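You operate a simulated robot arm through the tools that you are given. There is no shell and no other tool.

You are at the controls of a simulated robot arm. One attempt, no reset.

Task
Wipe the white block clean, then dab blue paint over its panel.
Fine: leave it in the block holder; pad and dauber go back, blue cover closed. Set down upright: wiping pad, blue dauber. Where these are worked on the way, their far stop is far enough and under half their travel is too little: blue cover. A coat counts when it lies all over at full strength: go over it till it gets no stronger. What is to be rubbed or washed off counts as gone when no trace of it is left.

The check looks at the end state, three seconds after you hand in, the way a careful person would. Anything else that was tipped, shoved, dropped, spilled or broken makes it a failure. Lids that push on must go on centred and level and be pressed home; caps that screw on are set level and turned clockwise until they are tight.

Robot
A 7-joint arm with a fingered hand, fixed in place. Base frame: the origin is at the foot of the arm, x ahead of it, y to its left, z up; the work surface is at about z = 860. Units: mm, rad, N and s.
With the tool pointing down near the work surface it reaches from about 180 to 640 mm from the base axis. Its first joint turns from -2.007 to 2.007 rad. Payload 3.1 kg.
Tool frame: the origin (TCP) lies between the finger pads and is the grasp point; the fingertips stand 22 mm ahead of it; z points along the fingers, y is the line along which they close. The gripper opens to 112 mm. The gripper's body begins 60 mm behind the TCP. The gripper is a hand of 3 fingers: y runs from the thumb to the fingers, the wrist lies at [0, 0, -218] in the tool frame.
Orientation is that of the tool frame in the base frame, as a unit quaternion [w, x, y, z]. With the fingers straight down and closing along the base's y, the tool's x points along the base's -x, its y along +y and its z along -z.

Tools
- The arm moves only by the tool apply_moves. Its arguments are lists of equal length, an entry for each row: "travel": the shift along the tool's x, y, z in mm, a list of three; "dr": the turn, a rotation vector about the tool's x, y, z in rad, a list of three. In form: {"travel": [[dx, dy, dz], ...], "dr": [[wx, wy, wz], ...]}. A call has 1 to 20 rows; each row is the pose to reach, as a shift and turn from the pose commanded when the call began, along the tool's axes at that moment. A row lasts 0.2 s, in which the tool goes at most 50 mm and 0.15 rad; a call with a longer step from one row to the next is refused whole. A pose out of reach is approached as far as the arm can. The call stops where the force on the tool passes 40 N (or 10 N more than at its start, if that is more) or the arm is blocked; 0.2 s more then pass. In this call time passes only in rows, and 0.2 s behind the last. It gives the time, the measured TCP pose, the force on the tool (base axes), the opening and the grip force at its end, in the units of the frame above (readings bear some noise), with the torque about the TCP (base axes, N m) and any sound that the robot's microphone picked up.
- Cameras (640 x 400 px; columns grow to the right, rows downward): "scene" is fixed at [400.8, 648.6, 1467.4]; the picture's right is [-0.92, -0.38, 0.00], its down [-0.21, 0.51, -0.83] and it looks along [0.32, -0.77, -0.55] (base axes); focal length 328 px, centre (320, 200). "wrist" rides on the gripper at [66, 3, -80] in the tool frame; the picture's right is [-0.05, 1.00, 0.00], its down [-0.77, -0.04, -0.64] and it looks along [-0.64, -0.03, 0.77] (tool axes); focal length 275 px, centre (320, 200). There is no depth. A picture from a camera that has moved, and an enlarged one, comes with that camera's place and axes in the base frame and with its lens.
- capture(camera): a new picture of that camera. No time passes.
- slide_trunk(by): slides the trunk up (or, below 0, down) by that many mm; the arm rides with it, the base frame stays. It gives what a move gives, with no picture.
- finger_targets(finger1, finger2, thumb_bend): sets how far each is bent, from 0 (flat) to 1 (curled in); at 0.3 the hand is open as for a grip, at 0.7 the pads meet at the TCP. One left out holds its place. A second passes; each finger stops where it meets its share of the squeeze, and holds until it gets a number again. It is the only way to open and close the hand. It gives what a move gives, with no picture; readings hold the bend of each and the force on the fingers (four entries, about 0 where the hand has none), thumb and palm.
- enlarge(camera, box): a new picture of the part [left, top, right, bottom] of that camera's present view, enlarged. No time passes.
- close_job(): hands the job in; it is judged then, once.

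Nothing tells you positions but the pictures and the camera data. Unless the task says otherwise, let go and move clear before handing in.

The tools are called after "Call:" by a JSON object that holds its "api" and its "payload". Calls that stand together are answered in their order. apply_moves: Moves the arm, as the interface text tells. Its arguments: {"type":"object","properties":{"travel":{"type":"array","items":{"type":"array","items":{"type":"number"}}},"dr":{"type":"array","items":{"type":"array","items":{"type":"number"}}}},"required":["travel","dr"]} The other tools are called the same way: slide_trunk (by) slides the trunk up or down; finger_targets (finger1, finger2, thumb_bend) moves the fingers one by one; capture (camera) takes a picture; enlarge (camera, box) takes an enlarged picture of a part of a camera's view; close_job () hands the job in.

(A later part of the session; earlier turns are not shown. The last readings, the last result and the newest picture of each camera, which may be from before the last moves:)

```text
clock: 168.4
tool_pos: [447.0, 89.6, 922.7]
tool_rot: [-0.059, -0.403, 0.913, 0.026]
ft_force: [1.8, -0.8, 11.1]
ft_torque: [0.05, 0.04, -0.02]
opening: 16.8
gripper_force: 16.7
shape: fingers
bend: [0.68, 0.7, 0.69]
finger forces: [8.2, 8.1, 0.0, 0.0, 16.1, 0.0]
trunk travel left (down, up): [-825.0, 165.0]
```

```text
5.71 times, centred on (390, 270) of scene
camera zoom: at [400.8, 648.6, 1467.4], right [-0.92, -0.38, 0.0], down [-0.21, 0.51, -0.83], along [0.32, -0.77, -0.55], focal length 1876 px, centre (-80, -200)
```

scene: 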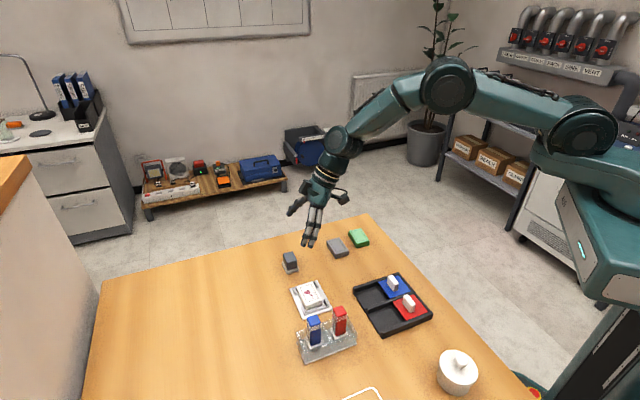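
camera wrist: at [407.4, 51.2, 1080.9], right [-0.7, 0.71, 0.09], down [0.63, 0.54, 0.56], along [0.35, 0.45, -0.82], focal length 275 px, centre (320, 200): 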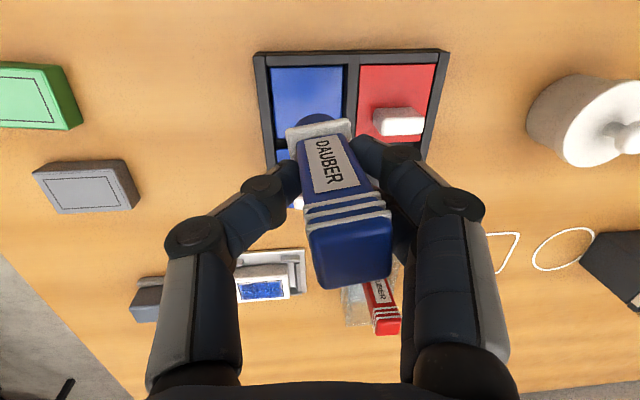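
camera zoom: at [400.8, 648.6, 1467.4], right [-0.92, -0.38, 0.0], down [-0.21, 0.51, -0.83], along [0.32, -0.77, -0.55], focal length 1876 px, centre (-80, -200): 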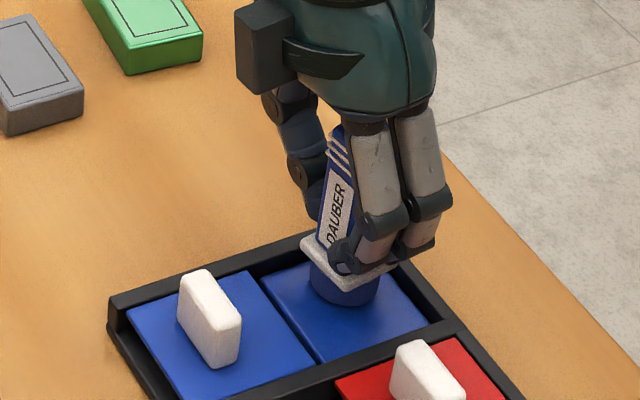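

The sponge is reloaded at about 11 N. I'll carry it back to the panel.

Call:
{"api": "apply_moves", "payload": {"travel": [[1.8, 2, -20], [4, 4.4, -44], [5.8, 6.4, -64.4], [-32.6, -5.9, -69.1], [-71, -18.2, -73.8], [-109.4, -30.4, -78.5], [-148, -42.7, -83.2], [-186.4, -55, -87.9], [-186.4, -55, -87.9], [-186.4, -55, -87.9]], "dr": [[0, 0, 0], [0, 0, 0], [0, 0, 0], [0, 0, 0], [0, 0, 0], [0, 0, 0], [0, 0, 0], [0, 0, 0], [0, 0, 0], [0, 0, 0]]}}

Call:
{"api": "capture", "payload": {"camera": "wrist"}}

Call:
{"api": "enlarge", "payload": {"camera": "wrist", "box": [240, 30, 400, 150]}}

Call:
{"api": "enlarge", "payload": {"camera": "scene", "box": [275, 220, 365, 315]}}

```text
clock: 170.6
tool_pos: [606.0, 191.0, 989.0]
tool_rot: [-0.06, -0.402, 0.913, 0.026]
ft_force: [-0.7, -0.4, 0.4]
ft_torque: [-0.04, -0.02, 0.04]
opening: 16.6
gripper_force: 13.6
shape: fingers
bend: [0.67, 0.7, 0.69]
finger forces: [7.5, 6.7, 0.0, 0.0, 12.8, 0.0]
out of reach, approached as far as the arm can: row 8, 9, 10
trunk travel left (down, up): [-825.0, 165.0]
```

```text
taken
camera wrist: at [571.2, 143.3, 1076.5], right [-0.7, 0.71, 0.09], down [0.63, 0.55, 0.56], along [0.35, 0.45, -0.82], focal length 275 px, centre (320, 200)
```

wrist: 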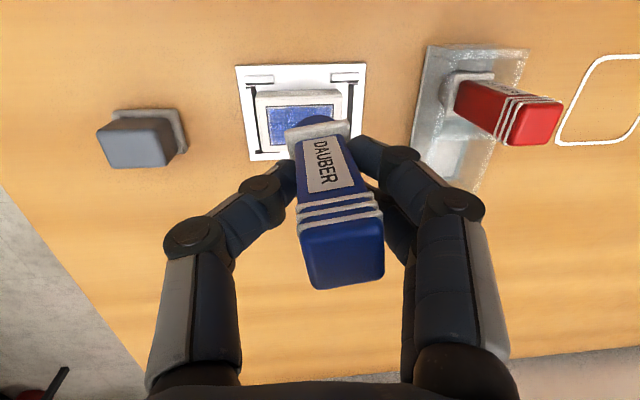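

```text
3.33 times, centred on (320, 90) of wrist
camera zoom: at [571.2, 143.3, 1076.5], right [-0.7, 0.71, 0.09], down [0.63, 0.55, 0.56], along [0.35, 0.45, -0.82], focal length 918 px, centre (320, 567)
```

zoom: 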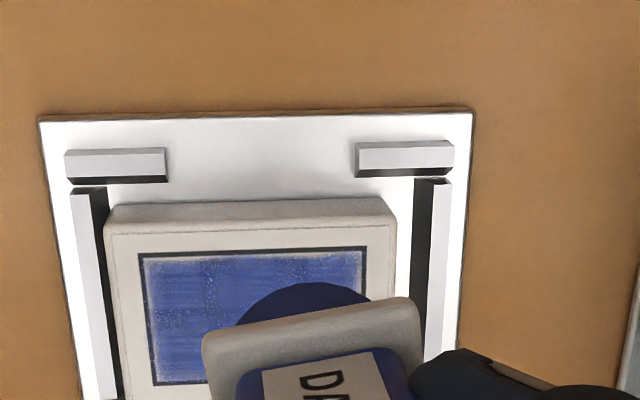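

```text
4.21 times, centred on (320, 268) of scene
camera zoom: at [400.8, 648.6, 1467.4], right [-0.92, -0.38, 0.0], down [-0.21, 0.51, -0.83], along [0.32, -0.77, -0.55], focal length 1382 px, centre (320, -84)
```

zoom: 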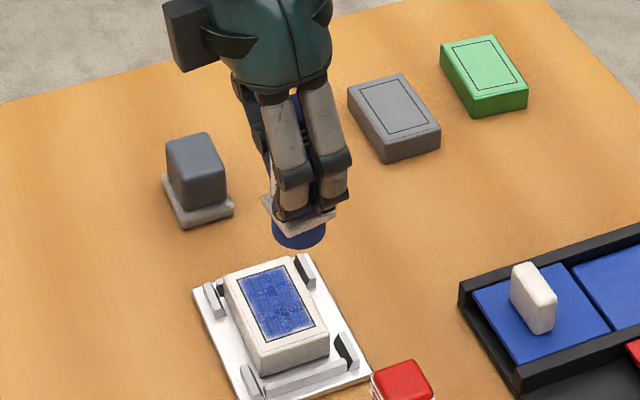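

With the hand tilted this way the panel is out of reach. I'll take the dauber back to the paint well and regrip it upright with a level hand.

Call:
{"api": "apply_moves", "payload": {"travel": [[36, 9.6, 4.2], [72, 19.2, 8.4], [108, 28.9, 12.7], [144, 38.5, 16.9], [180.2, 48.1, 21.1], [180.2, 48.1, 21.1]], "dr": [[0, 0, 0], [0, 0, 0], [0, 0, 0], [0, 0, 0], [0, 0, 0], [0, 0, 0]]}}

Call:
{"api": "apply_moves", "payload": {"travel": [[-1.8, -2, 20], [-3.6, -3.9, 40], [-5.2, -5.7, 57], [-5.5, -6, 60]], "dr": [[0, 0, 0], [0, 0, 0], [0, 0, 0], [0, 0, 0]]}}

Call:
{"api": "enlarge", "payload": {"camera": "scene", "box": [355, 235, 425, 305]}}

```text
clock: 172.0
tool_pos: [447.0, 88.7, 985.6]
tool_rot: [-0.06, -0.401, 0.914, 0.026]
ft_force: [1.1, 0.1, -0.2]
ft_torque: [0.02, -0.02, 0.0]
opening: 16.4
gripper_force: 13.1
shape: fingers
bend: [0.68, 0.7, 0.69]
finger forces: [7.0, 6.8, 0.0, 0.0, 12.0, 0.0]
trunk travel left (down, up): [-825.0, 165.0]
```

```text
clock: 173.0
tool_pos: [449.1, 88.9, 928.2]
tool_rot: [-0.06, -0.402, 0.913, 0.027]
ft_force: [0.1, 0.6, -0.1]
ft_torque: [-0.05, 0.01, 0.01]
opening: 16.4
gripper_force: 12.8
shape: fingers
bend: [0.68, 0.7, 0.69]
finger forces: [7.0, 6.7, 0.0, 0.0, 12.0, 0.0]
trunk travel left (down, up): [-825.0, 165.0]
```

```text
5.71 times, centred on (390, 270) of scene
camera zoom: at [400.8, 648.6, 1467.4], right [-0.92, -0.38, 0.0], down [-0.21, 0.51, -0.83], along [0.32, -0.77, -0.55], focal length 1876 px, centre (-80, -200)
```

zoom: 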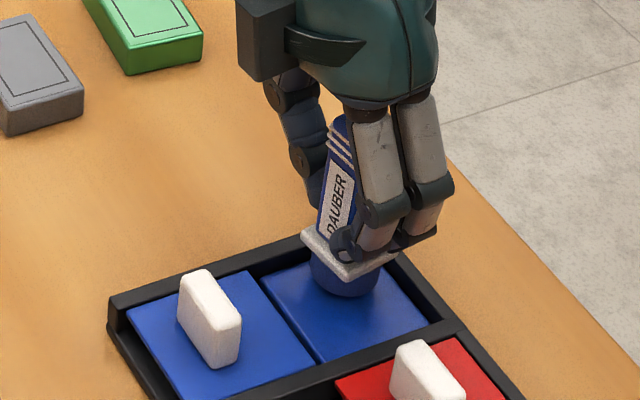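

Call:
{"api": "apply_moves", "payload": {"travel": [[-0.2, -0.2, 2], [-0.3, -0.3, 3], [-0.4, -0.4, 4]], "dr": [[0, 0, 0], [0, 0, 0], [0, 0, 0]]}}

Call:
{"api": "apply_moves", "payload": {"travel": [[-0.1, -0.1, 1]], "dr": [[0, 0, 0]]}}

```text
clock: 173.8
tool_pos: [447.7, 88.8, 923.5]
tool_rot: [-0.059, -0.403, 0.913, 0.025]
ft_force: [0.3, -0.5, 7.0]
ft_torque: [0.0, 0.03, 0.0]
opening: 16.2
gripper_force: 14.2
shape: fingers
bend: [0.68, 0.71, 0.69]
finger forces: [7.5, 7.7, 0.1, 0.0, 13.7, 0.0]
trunk travel left (down, up): [-825.0, 165.0]
```

```text
clock: 174.2
tool_pos: [447.5, 88.8, 922.6]
tool_rot: [-0.059, -0.402, 0.913, 0.027]
ft_force: [1.8, -0.7, 15.6]
ft_torque: [0.01, 0.0, -0.04]
opening: 15.9
gripper_force: 16.4
shape: fingers
bend: [0.69, 0.71, 0.69]
finger forces: [8.5, 8.3, 0.0, 0.0, 16.8, 0.0]
trunk travel left (down, up): [-825.0, 165.0]
```

Call:
{"api": "finger_targets", "payload": {"finger1": 0.65, "finger2": 0.65, "thumb_bend": 0.65}}

Call:
{"api": "finger_targets", "payload": {"finger1": 0.6, "finger2": 0.6, "thumb_bend": 0.6}}

Call:
{"api": "enlarge", "payload": {"camera": "scene", "box": [355, 235, 425, 305]}}

Call:
{"api": "enlarge", "payload": {"camera": "wrist", "box": [220, 60, 420, 300]}}

```text
clock: 175.2
tool_pos: [447.7, 90.1, 921.1]
tool_rot: [-0.061, -0.402, 0.913, 0.026]
ft_force: [0.5, -0.2, 0.5]
ft_torque: [-0.05, 0.04, 0.02]
opening: 18.8
gripper_force: 2.4
shape: fingers
bend: [0.63, 0.65, 0.65]
finger forces: [1.6, 0.6, 0.0, 0.0, 1.5, 0.0]
trunk travel left (down, up): [-825.0, 165.0]
```

```text
clock: 176.2
tool_pos: [448.0, 89.1, 920.8]
tool_rot: [-0.061, -0.402, 0.913, 0.026]
ft_force: [-0.5, -0.4, 0.5]
ft_torque: [0.01, -0.02, 0.02]
opening: 26.4
gripper_force: 0.0
shape: fingers
bend: [0.6, 0.6, 0.6]
finger forces: [0.0, 0.1, 0.0, 0.1, 0.0, 0.0]
trunk travel left (down, up): [-825.0, 165.0]
```

```text
5.71 times, centred on (390, 270) of scene
camera zoom: at [400.8, 648.6, 1467.4], right [-0.92, -0.38, 0.0], down [-0.21, 0.51, -0.83], along [0.32, -0.77, -0.55], focal length 1876 px, centre (-80, -200)
```

zoom: 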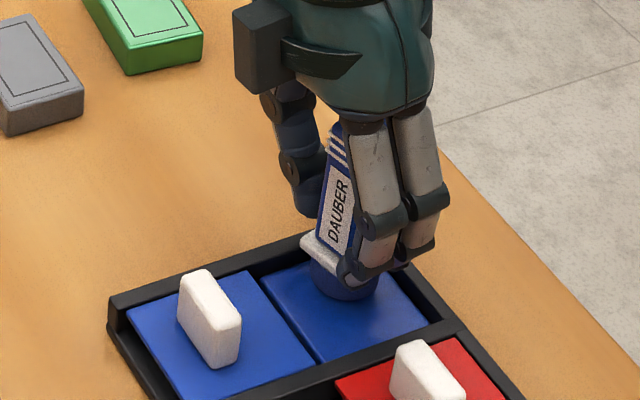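

```text
1.67 times, centred on (320, 180) of wrist
camera zoom: at [412.8, 41.2, 1008.5], right [-0.7, 0.71, 0.09], down [0.63, 0.54, 0.56], along [0.35, 0.45, -0.82], focal length 459 px, centre (320, 233)
```

zoom: 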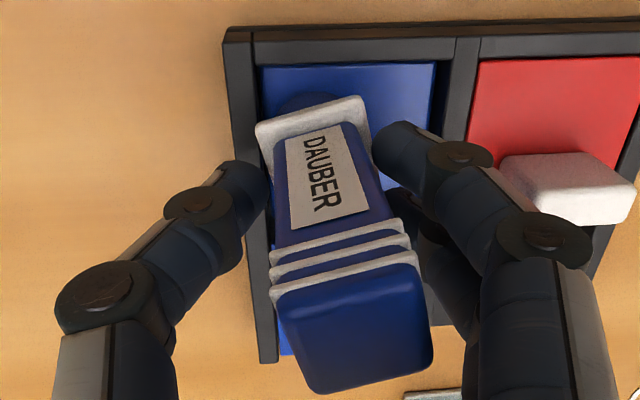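

Call:
{"api": "finger_targets", "payload": {"finger1": 0.48, "finger2": 0.48, "thumb_bend": 0.48}}

Call:
{"api": "apply_moves", "payload": {"travel": [[0.8, 1.6, -2], [1.6, 3.2, -4], [2.5, 4.8, -4.3]], "dr": [[0.035, -0.029, -0.07], [0.07, -0.057, -0.14], [0.105, -0.086, -0.2]]}}

Call:
{"api": "enlarge", "payload": {"camera": "wrist", "box": [220, 60, 420, 300]}}

```text
clock: 177.2
tool_pos: [447.9, 88.4, 921.1]
tool_rot: [-0.06, -0.403, 0.913, 0.027]
ft_force: [0.1, 0.1, 0.0]
ft_torque: [0.01, 0.01, -0.02]
opening: 60.0
gripper_force: 0.0
shape: fingers
bend: [0.48, 0.48, 0.48]
finger forces: [0.1, 0.1, 0.0, 0.0, 0.0, 0.0]
trunk travel left (down, up): [-825.0, 165.0]
```

```text
clock: 178.0
tool_pos: [442.9, 91.7, 926.2]
tool_rot: [0.004, -0.492, 0.871, 0.001]
ft_force: [0.8, 0.2, 0.4]
ft_torque: [0.03, 0.02, 0.0]
opening: 60.5
gripper_force: 0.1
shape: fingers
bend: [0.48, 0.48, 0.48]
finger forces: [0.0, 0.1, 0.0, 0.1, 0.1, 0.1]
trunk travel left (down, up): [-825.0, 165.0]
```

```text
1.67 times, centred on (320, 180) of wrist
camera zoom: at [407.0, 34.4, 1008.3], right [-0.83, 0.55, 0.0], down [0.42, 0.64, 0.64], along [0.36, 0.53, -0.77], focal length 459 px, centre (320, 233)
```

zoom: 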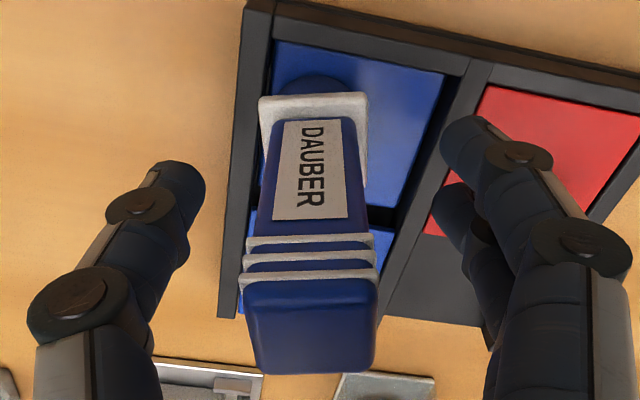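

Call:
{"api": "apply_moves", "payload": {"travel": [[1.5, -0.3, 0]], "dr": [[0, 0, 0]]}}

Call:
{"api": "finger_targets", "payload": {"finger1": 0.73, "finger2": 0.73, "thumb_bend": 0.785}}

Call:
{"api": "enlarge", "payload": {"camera": "wrist", "box": [220, 60, 420, 300]}}

```text
clock: 178.4
tool_pos: [443.2, 88.5, 926.9]
tool_rot: [0.003, -0.492, 0.87, 0.001]
ft_force: [0.2, -0.4, 0.6]
ft_torque: [-0.01, 0.0, 0.02]
opening: 60.2
gripper_force: 0.1
shape: fingers
bend: [0.48, 0.48, 0.48]
finger forces: [0.0, 0.0, 0.0, 0.0, 0.0, 0.1]
trunk travel left (down, up): [-825.0, 165.0]
```

```text
clock: 179.4
tool_pos: [443.5, 88.8, 926.2]
tool_rot: [0.003, -0.493, 0.87, 0.002]
ft_force: [0.1, -0.5, -0.8]
ft_torque: [0.02, 0.0, -0.01]
opening: 17.1
gripper_force: 14.3
shape: fingers
bend: [0.68, 0.68, 0.67]
finger forces: [7.3, 7.4, 0.0, 0.0, 14.9, 0.0]
trunk travel left (down, up): [-825.0, 165.0]
```

```text
1.67 times, centred on (320, 180) of wrist
camera zoom: at [406.7, 31.9, 1007.8], right [-0.83, 0.55, 0.0], down [0.43, 0.64, 0.64], along [0.36, 0.53, -0.77], focal length 459 px, centre (320, 233)
```

zoom: 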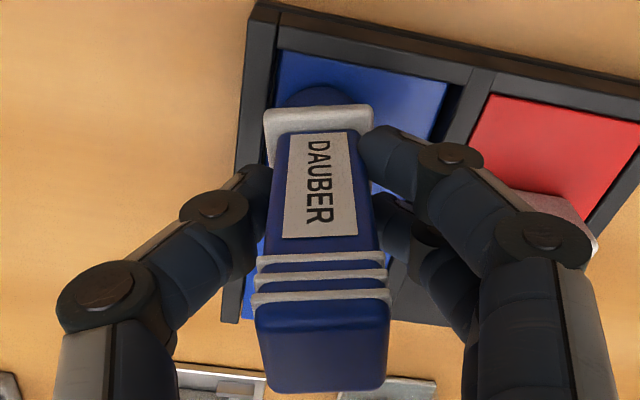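

Call:
{"api": "apply_moves", "payload": {"travel": [[0, 0, 1], [0, 0, 2], [0, 0, 2.5]], "dr": [[0, 0, 0], [0, 0, 0], [0, 0, 0]]}}

Call:
{"api": "apply_moves", "payload": {"travel": [[0, 0, -20], [0, 0, -45], [-8, -4, -68], [-42, -22, -68], [-76, -40, -68], [-110, -58, -68], [-144, -76, -68], [-177.2, -94.2, -68], [-177.2, -94.2, -58], [-177.2, -94.2, -48]], "dr": [[0, 0, 0], [0, 0, 0], [0, 0, 0], [0, 0, 0], [0, 0, 0], [0, 0, 0], [0, 0, 0], [0, 0, 0], [0, 0, 0], [0, 0, 0]]}}

Call:
{"api": "enlarge", "payload": {"camera": "wrist", "box": [240, 30, 400, 150]}}

Call:
{"api": "enlarge", "payload": {"camera": "scene", "box": [285, 235, 355, 315]}}

```text
clock: 180.2
tool_pos: [443.4, 88.9, 925.2]
tool_rot: [0.003, -0.493, 0.87, 0.002]
ft_force: [0.2, 0.6, 1.2]
ft_torque: [0.0, -0.01, -0.02]
opening: 17.4
gripper_force: 15.1
shape: fingers
bend: [0.68, 0.68, 0.67]
finger forces: [7.5, 7.5, 0.0, 0.1, 15.2, 0.0]
trunk travel left (down, up): [-825.0, 165.0]
```

```text
clock: 182.4
tool_pos: [614.4, 190.2, 969.4]
tool_rot: [0.002, -0.493, 0.87, 0.001]
ft_force: [-0.1, -0.2, -1.3]
ft_torque: [0.0, 0.01, 0.02]
opening: 17.1
gripper_force: 14.9
shape: fingers
bend: [0.68, 0.68, 0.67]
finger forces: [7.5, 7.4, 0.0, 0.1, 14.9, 0.1]
trunk travel left (down, up): [-825.0, 165.0]
```

```text
3.33 times, centred on (320, 90) of wrist
camera zoom: at [579.1, 132.8, 1052.5], right [-0.83, 0.55, 0.0], down [0.43, 0.64, 0.64], along [0.36, 0.53, -0.77], focal length 918 px, centre (320, 567)
```

zoom: 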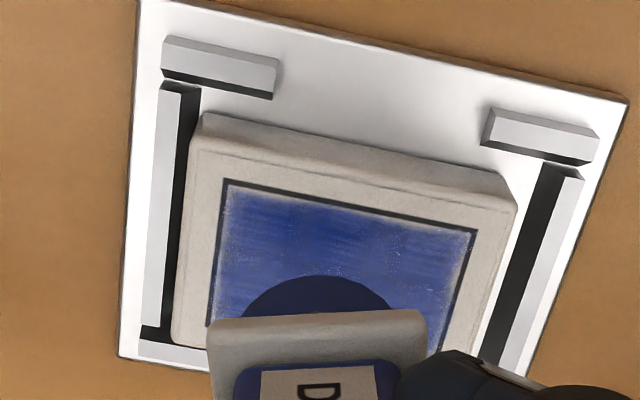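

```text
5.00 times, centred on (320, 275) of scene
camera zoom: at [400.8, 648.6, 1467.4], right [-0.92, -0.38, 0.0], down [-0.21, 0.51, -0.83], along [0.32, -0.77, -0.55], focal length 1641 px, centre (320, -175)
```

zoom: 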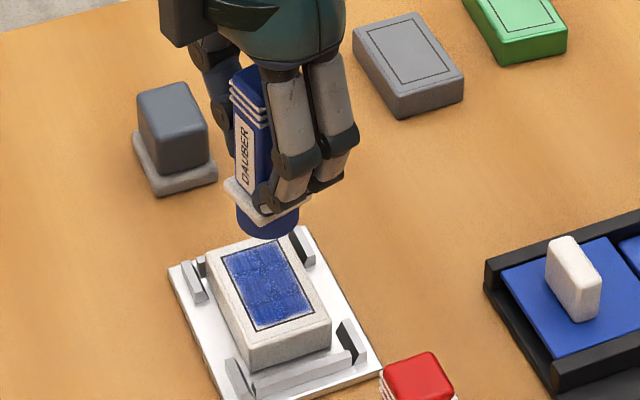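

Call:
{"api": "apply_moves", "payload": {"travel": [[0, 0.9, 10], [0, 1.8, 20], [0, 1.8, 30]], "dr": [[0, 0, 0], [0, 0, 0], [0, 0, 0]]}}

Call:
{"api": "apply_moves", "payload": {"travel": [[0, 0, 1], [0, 0, 2], [0, 0, 3]], "dr": [[0, 0, 0], [0, 0, 0], [0, 0, 0]]}}

Call:
{"api": "apply_moves", "payload": {"travel": [[0, 0, 1]], "dr": [[0, 0, 0]]}}

```text
clock: 183.2
tool_pos: [614.2, 190.5, 941.7]
tool_rot: [0.003, -0.493, 0.87, 0.002]
ft_force: [0.4, 0.1, 0.5]
ft_torque: [0.0, -0.01, -0.01]
opening: 17.3
gripper_force: 14.9
shape: fingers
bend: [0.68, 0.68, 0.67]
finger forces: [7.3, 7.4, 0.0, 0.1, 14.8, 0.0]
trunk travel left (down, up): [-825.0, 165.0]
```

```text
clock: 184.0
tool_pos: [613.1, 192.0, 940.6]
tool_rot: [0.003, -0.493, 0.87, 0.002]
ft_force: [0.6, 0.4, -0.8]
ft_torque: [0.03, -0.01, -0.04]
opening: 17.1
gripper_force: 14.7
shape: fingers
bend: [0.68, 0.68, 0.67]
finger forces: [7.4, 7.4, 0.0, 0.1, 14.9, 0.1]
trunk travel left (down, up): [-825.0, 165.0]
```

```text
clock: 184.4
tool_pos: [613.4, 192.3, 940.6]
tool_rot: [0.003, -0.492, 0.87, 0.002]
ft_force: [0.2, 0.8, 0.3]
ft_torque: [0.01, -0.01, 0.02]
opening: 17.2
gripper_force: 14.3
shape: fingers
bend: [0.68, 0.68, 0.67]
finger forces: [7.4, 7.4, 0.1, 0.1, 14.8, 0.0]
trunk travel left (down, up): [-825.0, 165.0]
```

Call:
{"api": "apply_moves", "payload": {"travel": [[0, 0, 1], [0, 0, 2]], "dr": [[0, 0, 0], [0, 0, 0]]}}

Call:
{"api": "apply_moves", "payload": {"travel": [[0, 0, 1]], "dr": [[0, 0, 0]]}}

Call:
{"api": "apply_moves", "payload": {"travel": [[0, 0, 0.8]], "dr": [[0, 0, 0]]}}

```text
clock: 185.0
tool_pos: [614.3, 193.7, 937.3]
tool_rot: [0.003, -0.492, 0.87, 0.002]
ft_force: [0.8, 0.3, 0.2]
ft_torque: [0.04, 0.02, -0.01]
opening: 17.2
gripper_force: 14.3
shape: fingers
bend: [0.68, 0.68, 0.67]
finger forces: [7.3, 7.4, 0.1, 0.0, 14.8, 0.0]
trunk travel left (down, up): [-825.0, 165.0]
```

```text
clock: 185.4
tool_pos: [613.8, 193.0, 936.8]
tool_rot: [0.003, -0.492, 0.87, 0.002]
ft_force: [0.0, -0.1, 0.5]
ft_torque: [-0.05, 0.01, 0.0]
opening: 17.4
gripper_force: 15.1
shape: fingers
bend: [0.68, 0.68, 0.67]
finger forces: [7.3, 7.4, 0.0, 0.0, 14.9, 0.1]
trunk travel left (down, up): [-825.0, 165.0]
```

```text
clock: 185.8
tool_pos: [614.5, 191.7, 935.0]
tool_rot: [0.004, -0.492, 0.87, 0.001]
ft_force: [-0.3, -0.2, -1.3]
ft_torque: [-0.02, 0.0, 0.0]
opening: 17.3
gripper_force: 15.2
shape: fingers
bend: [0.68, 0.68, 0.67]
finger forces: [7.4, 7.3, 0.0, 0.1, 14.7, 0.1]
trunk travel left (down, up): [-825.0, 165.0]
```

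Call:
{"api": "apply_moves", "payload": {"travel": [[0, 0, 1]], "dr": [[0, 0, 0]]}}

Call:
{"api": "apply_moves", "payload": {"travel": [[0, 0, 0.8]], "dr": [[0, 0, 0]]}}

Call:
{"api": "enlarge", "payload": {"camera": "wrist", "box": [240, 60, 400, 180]}}

```text
clock: 186.2
tool_pos: [613.9, 192.9, 935.6]
tool_rot: [0.003, -0.492, 0.87, 0.001]
ft_force: [-0.2, 0.3, -0.1]
ft_torque: [0.03, 0.02, 0.01]
opening: 17.2
gripper_force: 15.3
shape: fingers
bend: [0.68, 0.68, 0.67]
finger forces: [7.4, 7.4, 0.0, 0.0, 14.7, 0.0]
trunk travel left (down, up): [-825.0, 165.0]
```

```text
clock: 186.6
tool_pos: [613.5, 193.5, 934.2]
tool_rot: [0.004, -0.493, 0.87, 0.001]
ft_force: [0.8, -0.3, 0.9]
ft_torque: [-0.01, -0.01, -0.02]
opening: 17.0
gripper_force: 14.9
shape: fingers
bend: [0.68, 0.68, 0.67]
finger forces: [7.4, 7.4, 0.1, 0.0, 15.1, 0.0]
trunk travel left (down, up): [-825.0, 165.0]
```

```text
3.33 times, centred on (320, 120) of wrist
camera zoom: at [576.9, 135.9, 1015.8], right [-0.83, 0.55, 0.0], down [0.43, 0.64, 0.64], along [0.36, 0.53, -0.77], focal length 918 px, centre (320, 467)
```

zoom: 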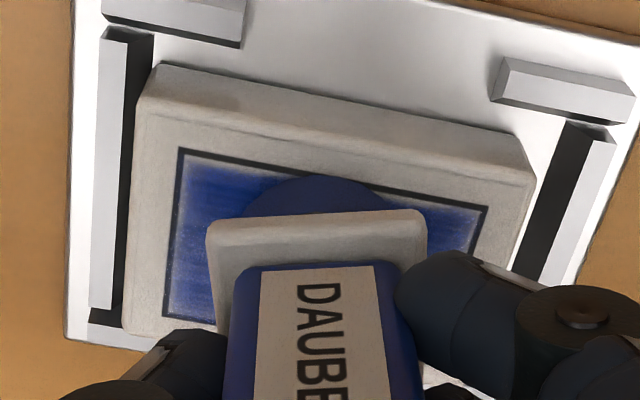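

Call:
{"api": "apply_moves", "payload": {"travel": [[-0.5, 1.9, 0.8], [-2.1, 8.7, 0.9], [-3.7, 15.1, 0.9], [-2.1, 8.7, 0.9], [-0.5, 1.9, 0.9], [1.2, -4.9, 0.9], [2.7, -11.2, 0.9], [-2.2, -12.3, -2], [-2.2, -12.3, 0.9], [-3.7, -6, 0.9], [-5.4, 0.8, 0.9], [-7, 7.6, 0.9], [-8.6, 14, 0.9], [1.2, 16.2, -2], [1.2, 16.2, 0.9], [2.8, 9.8, 0.9], [4.4, 3, 0.9], [6.1, -3.8, 0.9], [7.6, -10.1, 0.9], [7.6, -10.1, -3]], "dr": [[0, 0, 0], [0, 0, 0], [0, 0, 0], [0, 0, 0], [0, 0, 0], [0, 0, 0], [0, 0, 0], [0, 0, 0], [0, 0, 0], [0, 0, 0], [0, 0, 0], [0, 0, 0], [0, 0, 0], [0, 0, 0], [0, 0, 0], [0, 0, 0], [0, 0, 0], [0, 0, 0], [0, 0, 0], [0, 0, 0]]}}

Call:
{"api": "apply_moves", "payload": {"travel": [[0, 0, -12], [0, 0, -30], [20, 5, -40], [50, 10, -40]], "dr": [[0, 0, 0], [0, 0, 0], [0, 0, 0], [0, 0, 0]]}}

Call:
{"api": "enlarge", "payload": {"camera": "scene", "box": [303, 280, 333, 305]}}

Call:
{"api": "capture", "payload": {"camera": "wrist"}}

```text
clock: 190.8
tool_pos: [618.2, 182.2, 935.7]
tool_rot: [0.002, -0.492, 0.871, 0.001]
ft_force: [0.8, -0.4, -1.2]
ft_torque: [-0.02, 0.03, 0.03]
opening: 17.3
gripper_force: 15.0
shape: fingers
bend: [0.69, 0.69, 0.68]
finger forces: [7.5, 7.6, 0.1, 0.0, 15.1, 0.1]
trunk travel left (down, up): [-825.0, 165.0]
```

```text
clock: 191.8
tool_pos: [585.2, 142.3, 976.2]
tool_rot: [0.004, -0.492, 0.87, 0.001]
ft_force: [-0.3, 0.4, -0.5]
ft_torque: [0.04, 0.01, -0.04]
opening: 17.3
gripper_force: 14.7
shape: fingers
bend: [0.69, 0.69, 0.68]
finger forces: [7.3, 7.4, 0.1, 0.0, 14.9, 0.1]
trunk travel left (down, up): [-825.0, 165.0]
```

```text
16.00 times, centred on (318, 292) of scene
camera zoom: at [400.8, 648.6, 1467.4], right [-0.92, -0.38, 0.0], down [-0.21, 0.51, -0.83], along [0.32, -0.77, -0.55], focal length 5252 px, centre (352, -1280)
```

zoom: 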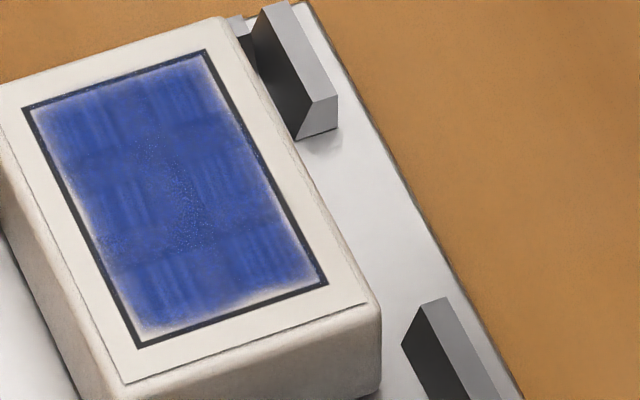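

```text
taken
camera wrist: at [547.5, 85.3, 1057.4], right [-0.83, 0.56, 0.0], down [0.42, 0.64, 0.64], along [0.36, 0.53, -0.77], focal length 275 px, centre (320, 200)
```

wrist: 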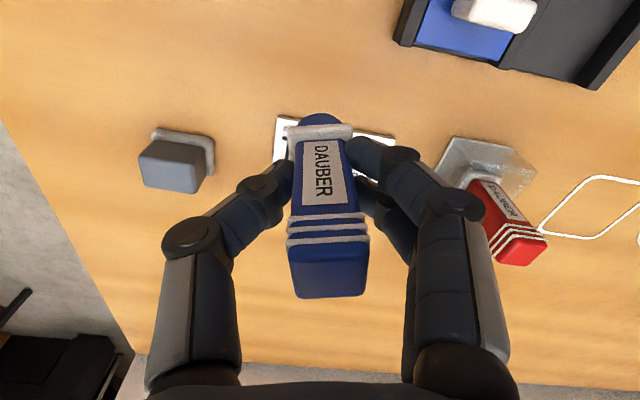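

The grip held well this time. I'll move toward the stand and inspect the panel from there with an unobstructed wrist view.

Call:
{"api": "apply_moves", "payload": {"travel": [[-5, 5, -35], [-20, 21, -65], [-48, 50, -70], [-77, 80, -70], [-106.3, 110.4, -70], [-106.3, 110.4, -70]], "dr": [[0, 0, 0], [0, 0, 0.05], [0, 0, 0.1], [0, 0, 0.15], [0, 0, 0.2], [0, 0, 0.2]]}}

Call:
{"api": "capture", "payload": {"camera": "wrist"}}

Call:
{"api": "enlarge", "payload": {"camera": "scene", "box": [300, 275, 340, 310]}}

```text
clock: 193.2
tool_pos: [541.7, 289.7, 1048.0]
tool_rot: [0.002, -0.403, 0.915, 0.002]
ft_force: [-0.4, -0.6, -0.1]
ft_torque: [0.02, 0.03, 0.03]
opening: 17.2
gripper_force: 14.9
shape: fingers
bend: [0.69, 0.69, 0.68]
finger forces: [7.3, 7.4, 0.1, 0.0, 14.9, 0.1]
trunk travel left (down, up): [-825.0, 165.0]
```

```text
taken
camera wrist: at [495.2, 241.5, 1129.5], right [-0.7, 0.71, 0.0], down [0.55, 0.54, 0.64], along [0.45, 0.45, -0.77], focal length 275 px, centre (320, 200)
```

wrist: 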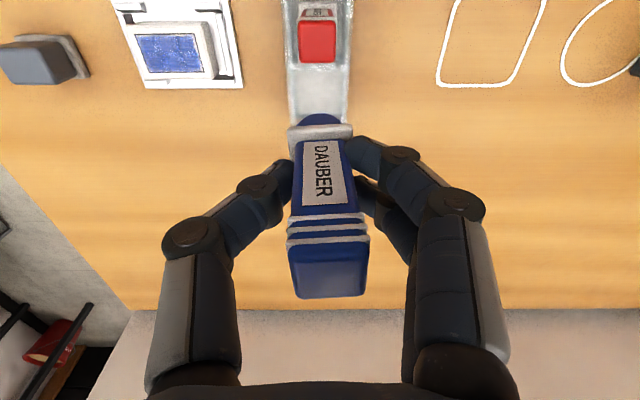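

```text
11.43 times, centred on (320, 292) of scene
camera zoom: at [400.8, 648.6, 1467.4], right [-0.92, -0.38, 0.0], down [-0.21, 0.51, -0.83], along [0.32, -0.77, -0.55], focal length 3751 px, centre (320, -857)
```

zoom: 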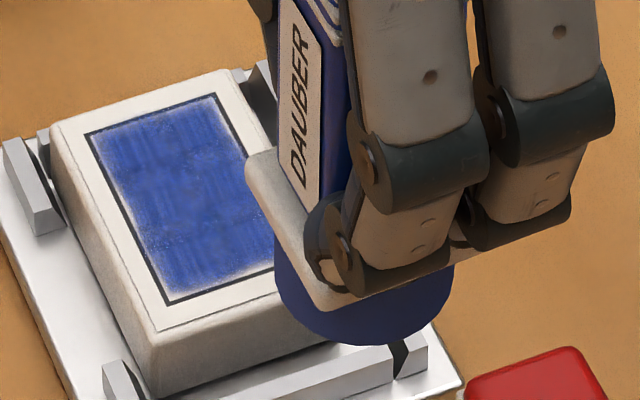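

Call:
{"api": "enlarge", "payload": {"camera": "wrist", "box": [120, 10, 240, 95]}}

Call:
{"api": "enlarge", "payload": {"camera": "wrist", "box": [134, 28, 206, 78]}}

```text
4.71 times, centred on (180, 52) of wrist
camera zoom: at [495.2, 241.5, 1129.5], right [-0.7, 0.71, 0.0], down [0.55, 0.54, 0.64], along [0.45, 0.45, -0.77], focal length 1295 px, centre (979, 894)
```

zoom: 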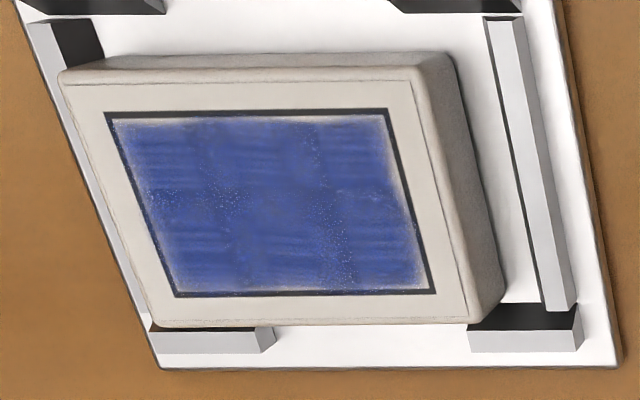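

```text
8.00 times, centred on (170, 53) of wrist
camera zoom: at [495.2, 241.5, 1129.5], right [-0.7, 0.71, 0.0], down [0.55, 0.54, 0.64], along [0.45, 0.45, -0.77], focal length 2202 px, centre (1520, 1376)
```

zoom: 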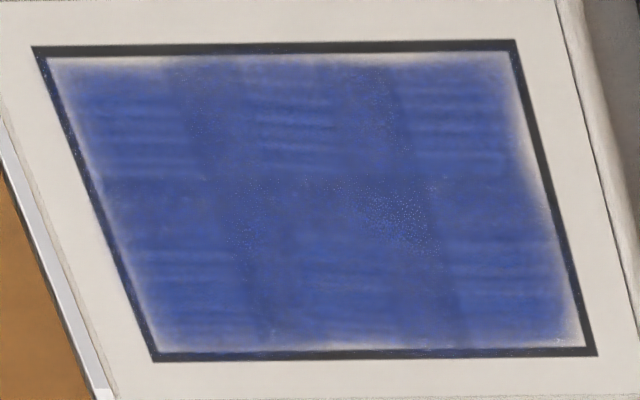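

The coat looks uniform. To confirm it's at full strength, I'll reload once more, do another full pass, and compare from this same viewpoint.

Call:
{"api": "apply_moves", "payload": {"travel": [[42, -11, 0], [85, -22, 0], [127, -33, 0], [170, -44, 0], [212.2, -55.4, 0], [212.2, -55.4, 30], [212.2, -55.4, 65], [212.2, -55.4, 95], [212.2, -55.4, 112], [212.2, -55.4, 116]], "dr": [[0, 0, 0], [0, 0, 0], [0, 0, 0], [0, 0, 0], [0, 0, 0], [0, 0, 0], [0, 0, 0], [0, 0, 0], [0, 0, 0], [0, 0, 0]]}}

Call:
{"api": "enlarge", "payload": {"camera": "scene", "box": [355, 235, 425, 305]}}

```text
clock: 195.4
tool_pos: [442.0, 99.3, 929.1]
tool_rot: [0.004, -0.402, 0.916, 0.001]
ft_force: [-0.1, -0.2, 0.3]
ft_torque: [0.01, -0.01, 0.03]
opening: 17.1
gripper_force: 14.1
shape: fingers
bend: [0.69, 0.69, 0.68]
finger forces: [6.9, 7.2, 0.1, 0.0, 14.2, 0.1]
trunk travel left (down, up): [-825.0, 165.0]
```

```text
5.71 times, centred on (390, 270) of scene
camera zoom: at [400.8, 648.6, 1467.4], right [-0.92, -0.38, 0.0], down [-0.21, 0.51, -0.83], along [0.32, -0.77, -0.55], focal length 1876 px, centre (-80, -200)
```

zoom: 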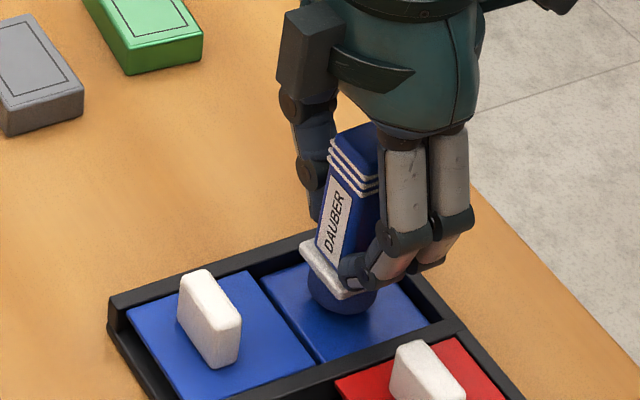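

Call:
{"api": "apply_moves", "payload": {"travel": [[0, 0, 2], [0, 0, 3], [0, 0, 4]], "dr": [[0, 0, 0], [0, 0, 0], [0, 0, 0]]}}

Call:
{"api": "apply_moves", "payload": {"travel": [[0, 0, 1], [0, 0, 2]], "dr": [[0, 0, 0], [0, 0, 0]]}}

```text
clock: 196.2
tool_pos: [440.4, 97.6, 925.0]
tool_rot: [0.004, -0.403, 0.915, 0.002]
ft_force: [0.1, -0.4, -0.4]
ft_torque: [-0.01, -0.02, -0.01]
opening: 17.0
gripper_force: 14.5
shape: fingers
bend: [0.69, 0.69, 0.68]
finger forces: [7.1, 7.2, 0.1, 0.1, 14.2, 0.1]
trunk travel left (down, up): [-825.0, 165.0]
```

```text
clock: 196.8
tool_pos: [441.6, 96.8, 923.6]
tool_rot: [0.004, -0.404, 0.915, 0.001]
ft_force: [-0.5, 0.6, 4.6]
ft_torque: [0.02, 0.02, 0.02]
opening: 17.2
gripper_force: 14.6
shape: fingers
bend: [0.69, 0.69, 0.68]
finger forces: [7.1, 7.2, 0.0, 0.0, 14.6, 0.0]
trunk travel left (down, up): [-825.0, 165.0]
```

Call:
{"api": "apply_moves", "payload": {"travel": [[0, 0, -20], [0, 0, -45], [-8, -3, -68], [-44, -14, -68], [-80, -26, -68], [-116, -38, -68], [-152, -49, -68], [-188.3, -61, -68], [-188.3, -61, -58], [-188.3, -61, -45], [-188.3, -61, -45]], "dr": [[0, 0, 0], [0, 0, 0], [0, 0, 0], [0, 0, 0], [0, 0, 0], [0, 0, 0], [0, 0, 0], [0, 0, 0], [0, 0, 0], [0, 0, 0], [0, 0, 0]]}}

Call:
{"api": "enlarge", "payload": {"camera": "wrist", "box": [240, 30, 400, 150]}}

```text
clock: 199.2
tool_pos: [613.5, 194.1, 968.7]
tool_rot: [0.003, -0.403, 0.915, 0.002]
ft_force: [0.7, 0.5, -0.9]
ft_torque: [0.03, 0.0, 0.05]
opening: 17.4
gripper_force: 13.9
shape: fingers
bend: [0.69, 0.69, 0.68]
finger forces: [7.0, 7.1, 0.0, 0.0, 14.0, 0.0]
trunk travel left (down, up): [-825.0, 165.0]
```

```text
3.33 times, centred on (320, 90) of wrist
camera zoom: at [567.0, 145.9, 1049.9], right [-0.71, 0.71, 0.0], down [0.54, 0.54, 0.64], along [0.45, 0.45, -0.77], focal length 918 px, centre (320, 567)
```

zoom: 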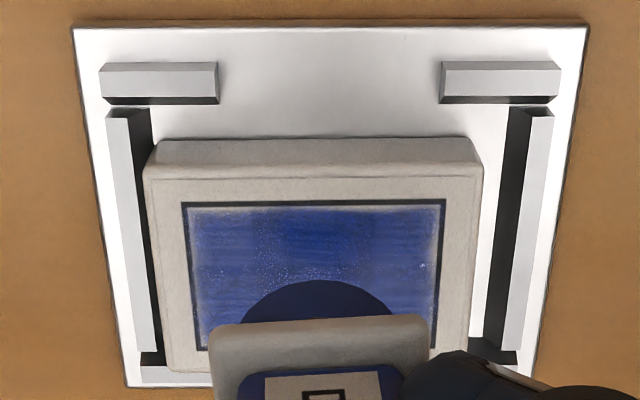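

Call:
{"api": "apply_moves", "payload": {"travel": [[0, -0.8, 12], [0, -0.8, 24], [0, -0.8, 31]], "dr": [[0, 0, 0], [0, 0, 0], [0, 0, 0]]}}

Call:
{"api": "apply_moves", "payload": {"travel": [[0, 0, 1], [0, 0, 2], [0, 0, 3]], "dr": [[0, 0, 0], [0, 0, 0], [0, 0, 0]]}}

Call:
{"api": "apply_moves", "payload": {"travel": [[0, 0, 1]], "dr": [[0, 0, 0]]}}

Call:
{"api": "apply_moves", "payload": {"travel": [[0, 0, 1]], "dr": [[0, 0, 0]]}}

```text
clock: 200.0
tool_pos: [616.0, 193.4, 937.8]
tool_rot: [0.004, -0.402, 0.916, 0.002]
ft_force: [0.4, 0.8, -0.3]
ft_torque: [-0.01, 0.01, -0.01]
opening: 16.8
gripper_force: 14.1
shape: fingers
bend: [0.69, 0.69, 0.68]
finger forces: [6.9, 7.0, 0.0, 0.0, 14.0, 0.0]
trunk travel left (down, up): [-825.0, 165.0]
```

```text
clock: 200.8
tool_pos: [614.6, 194.1, 935.2]
tool_rot: [0.004, -0.403, 0.915, 0.002]
ft_force: [0.2, 0.7, 0.3]
ft_torque: [-0.01, -0.02, -0.01]
opening: 17.2
gripper_force: 13.3
shape: fingers
bend: [0.69, 0.69, 0.68]
finger forces: [6.9, 7.0, 0.0, 0.1, 14.0, 0.1]
trunk travel left (down, up): [-825.0, 165.0]
```

```text
clock: 201.2
tool_pos: [615.0, 193.9, 934.7]
tool_rot: [0.003, -0.403, 0.915, 0.003]
ft_force: [-0.5, 0.2, 0.8]
ft_torque: [0.01, 0.0, 0.01]
opening: 17.1
gripper_force: 13.7
shape: fingers
bend: [0.69, 0.69, 0.68]
finger forces: [7.0, 7.0, 0.0, 0.1, 14.1, 0.0]
trunk travel left (down, up): [-825.0, 165.0]
```

```text
clock: 201.6
tool_pos: [614.2, 193.4, 933.6]
tool_rot: [0.005, -0.402, 0.915, 0.002]
ft_force: [1.3, -0.3, 5.7]
ft_torque: [0.05, -0.01, 0.01]
opening: 17.5
gripper_force: 14.9
shape: fingers
bend: [0.69, 0.69, 0.68]
finger forces: [7.0, 7.3, 0.1, 0.1, 14.8, 0.1]
trunk travel left (down, up): [-825.0, 165.0]
```

Call:
{"api": "apply_moves", "payload": {"travel": [[0, 7, 0], [0, 14, 0], [0, 7, 0], [0, 0, 0], [0, -7, 0], [0, -14, 0], [-5.5, -14, -2.5], [-5.5, -14, 0.1], [-5.5, -7, 0.1], [-5.5, 0, 0.1], [-5.5, 7, 0.1], [-5.5, 14, 0.1], [5.5, 14, -2.5], [5.5, 14, 0.1], [5.5, 7, 0.1], [5.5, 0, 0.1], [5.5, -7, 0.1], [5.5, -14, 0.1], [0, -14, -3]], "dr": [[0, 0, 0], [0, 0, 0], [0, 0, 0], [0, 0, 0], [0, 0, 0], [0, 0, 0], [0, 0, 0], [0, 0, 0], [0, 0, 0], [0, 0, 0], [0, 0, 0], [0, 0, 0], [0, 0, 0], [0, 0, 0], [0, 0, 0], [0, 0, 0], [0, 0, 0], [0, 0, 0], [0, 0, 0]]}}

Call:
{"api": "enlarge", "payload": {"camera": "wrist", "box": [220, 60, 420, 300]}}

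```text
clock: 205.6
tool_pos: [625.4, 186.1, 936.2]
tool_rot: [0.003, -0.403, 0.915, 0.002]
ft_force: [0.2, -0.6, -0.3]
ft_torque: [0.01, -0.06, 0.0]
opening: 17.0
gripper_force: 14.6
shape: fingers
bend: [0.69, 0.69, 0.68]
finger forces: [7.4, 7.5, 0.0, 0.1, 14.9, 0.0]
trunk travel left (down, up): [-825.0, 165.0]
```

```text
1.67 times, centred on (320, 180) of wrist
camera zoom: at [578.5, 137.2, 1017.0], right [-0.7, 0.71, 0.0], down [0.54, 0.54, 0.64], along [0.45, 0.45, -0.77], focal length 459 px, centre (320, 233)
```

zoom: 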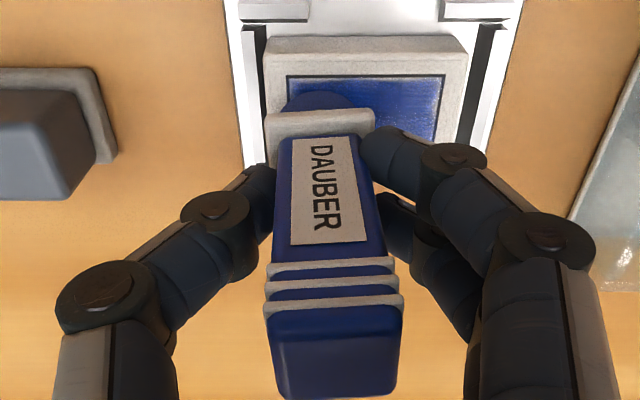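

Call:
{"api": "apply_moves", "payload": {"travel": [[0, 0, -30], [0, 5, -70], [-3, 30, -105], [-8, 65, -112], [-14, 98, -112], [-20.3, 131.3, -112], [-20.3, 131.3, -112]], "dr": [[0, 0, 0], [0, 0, 0], [0, 0, 0], [0, 0, 0], [0, 0, 0], [0, 0, 0], [0, 0, 0]]}}

Call:
{"api": "capture", "payload": {"camera": "wrist"}}

Call:
{"api": "enlarge", "payload": {"camera": "wrist", "box": [134, 28, 206, 78]}}

Call:
{"api": "enlarge", "payload": {"camera": "scene", "box": [300, 275, 340, 310]}}

```text
clock: 207.2
tool_pos: [542.4, 286.9, 1051.7]
tool_rot: [0.004, -0.402, 0.916, 0.002]
ft_force: [0.0, -0.7, -0.5]
ft_torque: [0.05, -0.02, 0.0]
opening: 16.9
gripper_force: 15.1
shape: fingers
bend: [0.69, 0.69, 0.68]
finger forces: [7.4, 7.4, 0.0, 0.0, 14.8, 0.0]
trunk travel left (down, up): [-825.0, 165.0]
```

```text
taken
camera wrist: at [495.7, 238.5, 1132.3], right [-0.7, 0.71, 0.0], down [0.54, 0.54, 0.64], along [0.45, 0.45, -0.77], focal length 275 px, centre (320, 200)
```

wrist: 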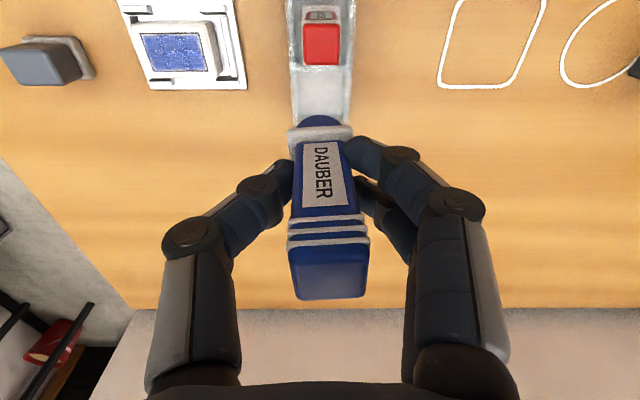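

```text
8.00 times, centred on (170, 53) of wrist
camera zoom: at [495.7, 238.5, 1132.3], right [-0.7, 0.71, 0.0], down [0.54, 0.54, 0.64], along [0.45, 0.45, -0.77], focal length 2202 px, centre (1520, 1376)
```

zoom: 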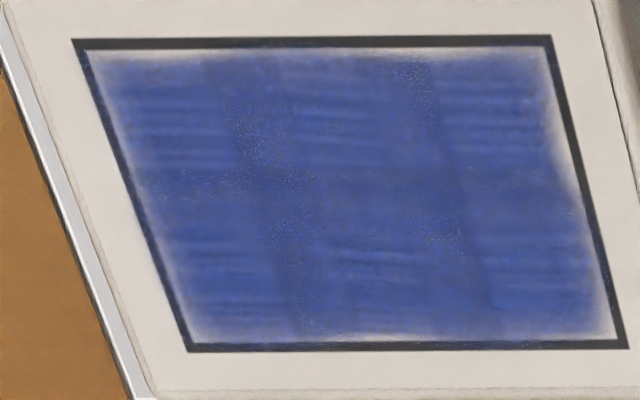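

```text
11.43 times, centred on (320, 292) of scene
camera zoom: at [400.8, 648.6, 1467.4], right [-0.92, -0.38, 0.0], down [-0.21, 0.51, -0.83], along [0.32, -0.77, -0.55], focal length 3751 px, centre (320, -857)
```

zoom: 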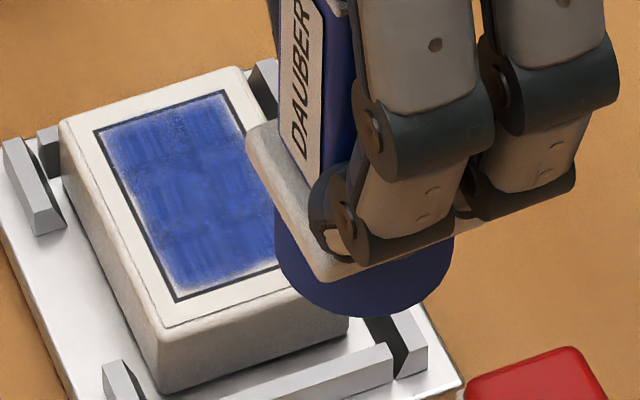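

The appearance is unchanged after a fresh full pass, so the coat is at full strength. Now I'll return the dauber to its compartment.

Call:
{"api": "apply_moves", "payload": {"travel": [[-8, -1.2, 0], [-17.2, -2.5, 10], [-17.2, -2.5, 45], [-17.2, -2.5, 75], [-17.2, -2.5, 85], [-17.2, -2.5, 85]], "dr": [[0, 0, 0], [0, 0, 0], [0, 0, 0], [0, 0, 0], [0, 0, 0], [0, 0, 0]]}}

Call:
{"api": "enlarge", "payload": {"camera": "wrist", "box": [220, 60, 420, 300]}}

Call:
{"api": "enlarge", "payload": {"camera": "scene", "box": [280, 280, 370, 370]}}

```text
clock: 208.6
tool_pos: [556.6, 299.5, 966.1]
tool_rot: [0.004, -0.402, 0.916, 0.002]
ft_force: [-1.1, -0.4, 0.2]
ft_torque: [0.01, -0.01, 0.03]
opening: 17.2
gripper_force: 14.9
shape: fingers
bend: [0.69, 0.69, 0.68]
finger forces: [7.5, 7.4, 0.0, 0.1, 14.7, 0.0]
trunk travel left (down, up): [-825.0, 165.0]
```

```text
1.67 times, centred on (320, 180) of wrist
camera zoom: at [509.9, 250.8, 1046.3], right [-0.71, 0.71, 0.0], down [0.54, 0.54, 0.64], along [0.45, 0.45, -0.77], focal length 459 px, centre (320, 233)
```

zoom: 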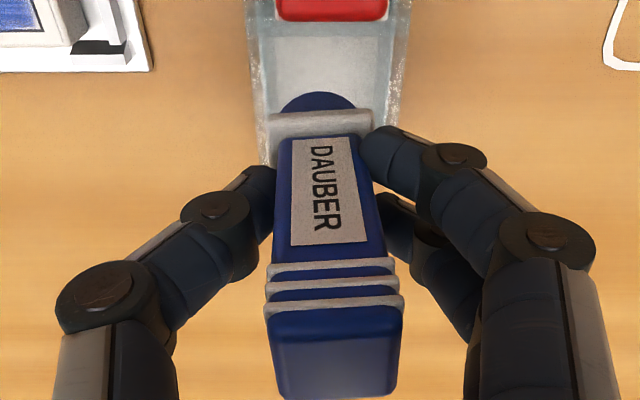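

```text
4.44 times, centred on (325, 325) of scene
camera zoom: at [400.8, 648.6, 1467.4], right [-0.92, -0.38, 0.0], down [-0.21, 0.51, -0.83], along [0.32, -0.77, -0.55], focal length 1459 px, centre (298, -356)
```

zoom: 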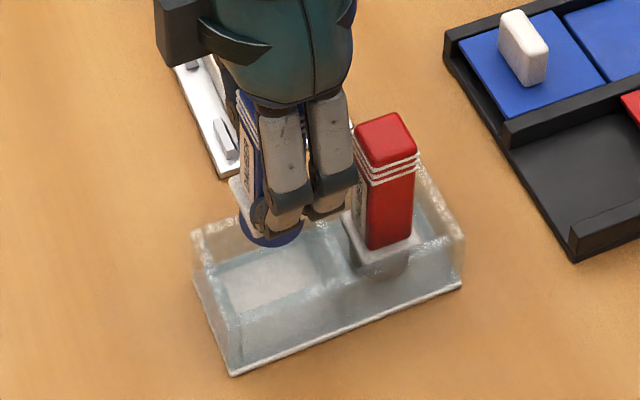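

Call:
{"api": "apply_moves", "payload": {"travel": [[0, 1, 8], [0, 2, 18], [0, 2, 28], [0, 2, 36]], "dr": [[0, 0, 0], [0, 0, 0], [0, 0, 0], [0, 0, 0]]}}

Call:
{"api": "enlarge", "payload": {"camera": "wrist", "box": [220, 60, 420, 300]}}

Call:
{"api": "enlarge", "payload": {"camera": "scene", "box": [280, 280, 370, 370]}}

```text
clock: 209.6
tool_pos: [553.9, 300.4, 928.2]
tool_rot: [0.004, -0.403, 0.915, 0.002]
ft_force: [0.0, 0.1, -0.1]
ft_torque: [0.01, -0.03, -0.02]
opening: 17.1
gripper_force: 14.9
shape: fingers
bend: [0.69, 0.69, 0.68]
finger forces: [7.3, 7.4, 0.0, 0.1, 14.7, 0.1]
trunk travel left (down, up): [-825.0, 165.0]
```

```text
1.67 times, centred on (320, 180) of wrist
camera zoom: at [507.2, 253.0, 1010.2], right [-0.71, 0.71, 0.0], down [0.54, 0.54, 0.64], along [0.45, 0.45, -0.77], focal length 459 px, centre (320, 233)
```

zoom: 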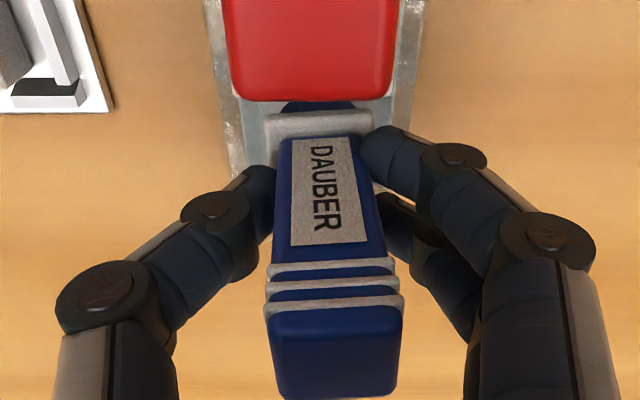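

```text
4.44 times, centred on (325, 325) of scene
camera zoom: at [400.8, 648.6, 1467.4], right [-0.92, -0.38, 0.0], down [-0.21, 0.51, -0.83], along [0.32, -0.77, -0.55], focal length 1459 px, centre (298, -356)
```

zoom: 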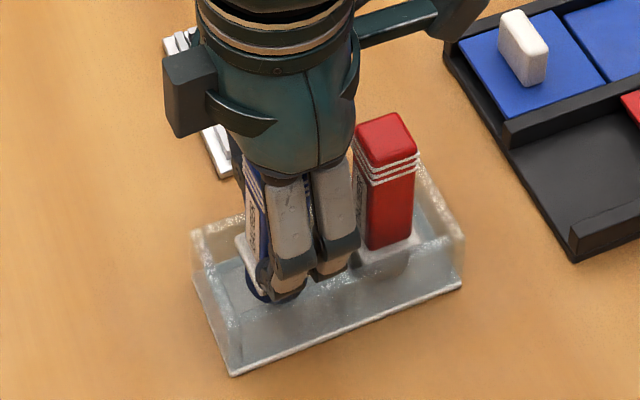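

Call:
{"api": "apply_moves", "payload": {"travel": [[0, 0, 2], [0, 0, 4], [0, 0, 6]], "dr": [[0, 0, 0], [0, 0, 0], [0, 0, 0]]}}

Call:
{"api": "apply_moves", "payload": {"travel": [[0, 0, 1], [0, 0, 2]], "dr": [[0, 0, 0], [0, 0, 0]]}}

Call:
{"api": "apply_moves", "payload": {"travel": [[0, 0, 1]], "dr": [[0, 0, 0]]}}

```text
clock: 210.4
tool_pos: [553.0, 300.9, 922.2]
tool_rot: [0.003, -0.402, 0.915, 0.002]
ft_force: [0.1, 0.3, -0.7]
ft_torque: [-0.01, 0.01, 0.03]
opening: 16.6
gripper_force: 14.7
shape: fingers
bend: [0.69, 0.69, 0.68]
finger forces: [7.4, 7.4, 0.0, 0.0, 14.7, 0.0]
trunk travel left (down, up): [-825.0, 165.0]
```

```text
clock: 211.0
tool_pos: [552.9, 300.6, 919.6]
tool_rot: [0.003, -0.402, 0.916, 0.001]
ft_force: [0.0, -0.3, -0.3]
ft_torque: [0.0, 0.02, -0.03]
opening: 16.8
gripper_force: 15.2
shape: fingers
bend: [0.69, 0.69, 0.68]
finger forces: [7.4, 7.4, 0.0, 0.1, 14.8, 0.0]
trunk travel left (down, up): [-825.0, 165.0]
```

```text
clock: 211.4
tool_pos: [554.4, 301.0, 919.9]
tool_rot: [0.003, -0.403, 0.915, 0.001]
ft_force: [-0.7, -0.2, -0.4]
ft_torque: [0.01, 0.02, 0.02]
opening: 17.4
gripper_force: 15.1
shape: fingers
bend: [0.69, 0.69, 0.68]
finger forces: [7.4, 7.4, 0.0, 0.1, 14.6, 0.0]
trunk travel left (down, up): [-825.0, 165.0]
```

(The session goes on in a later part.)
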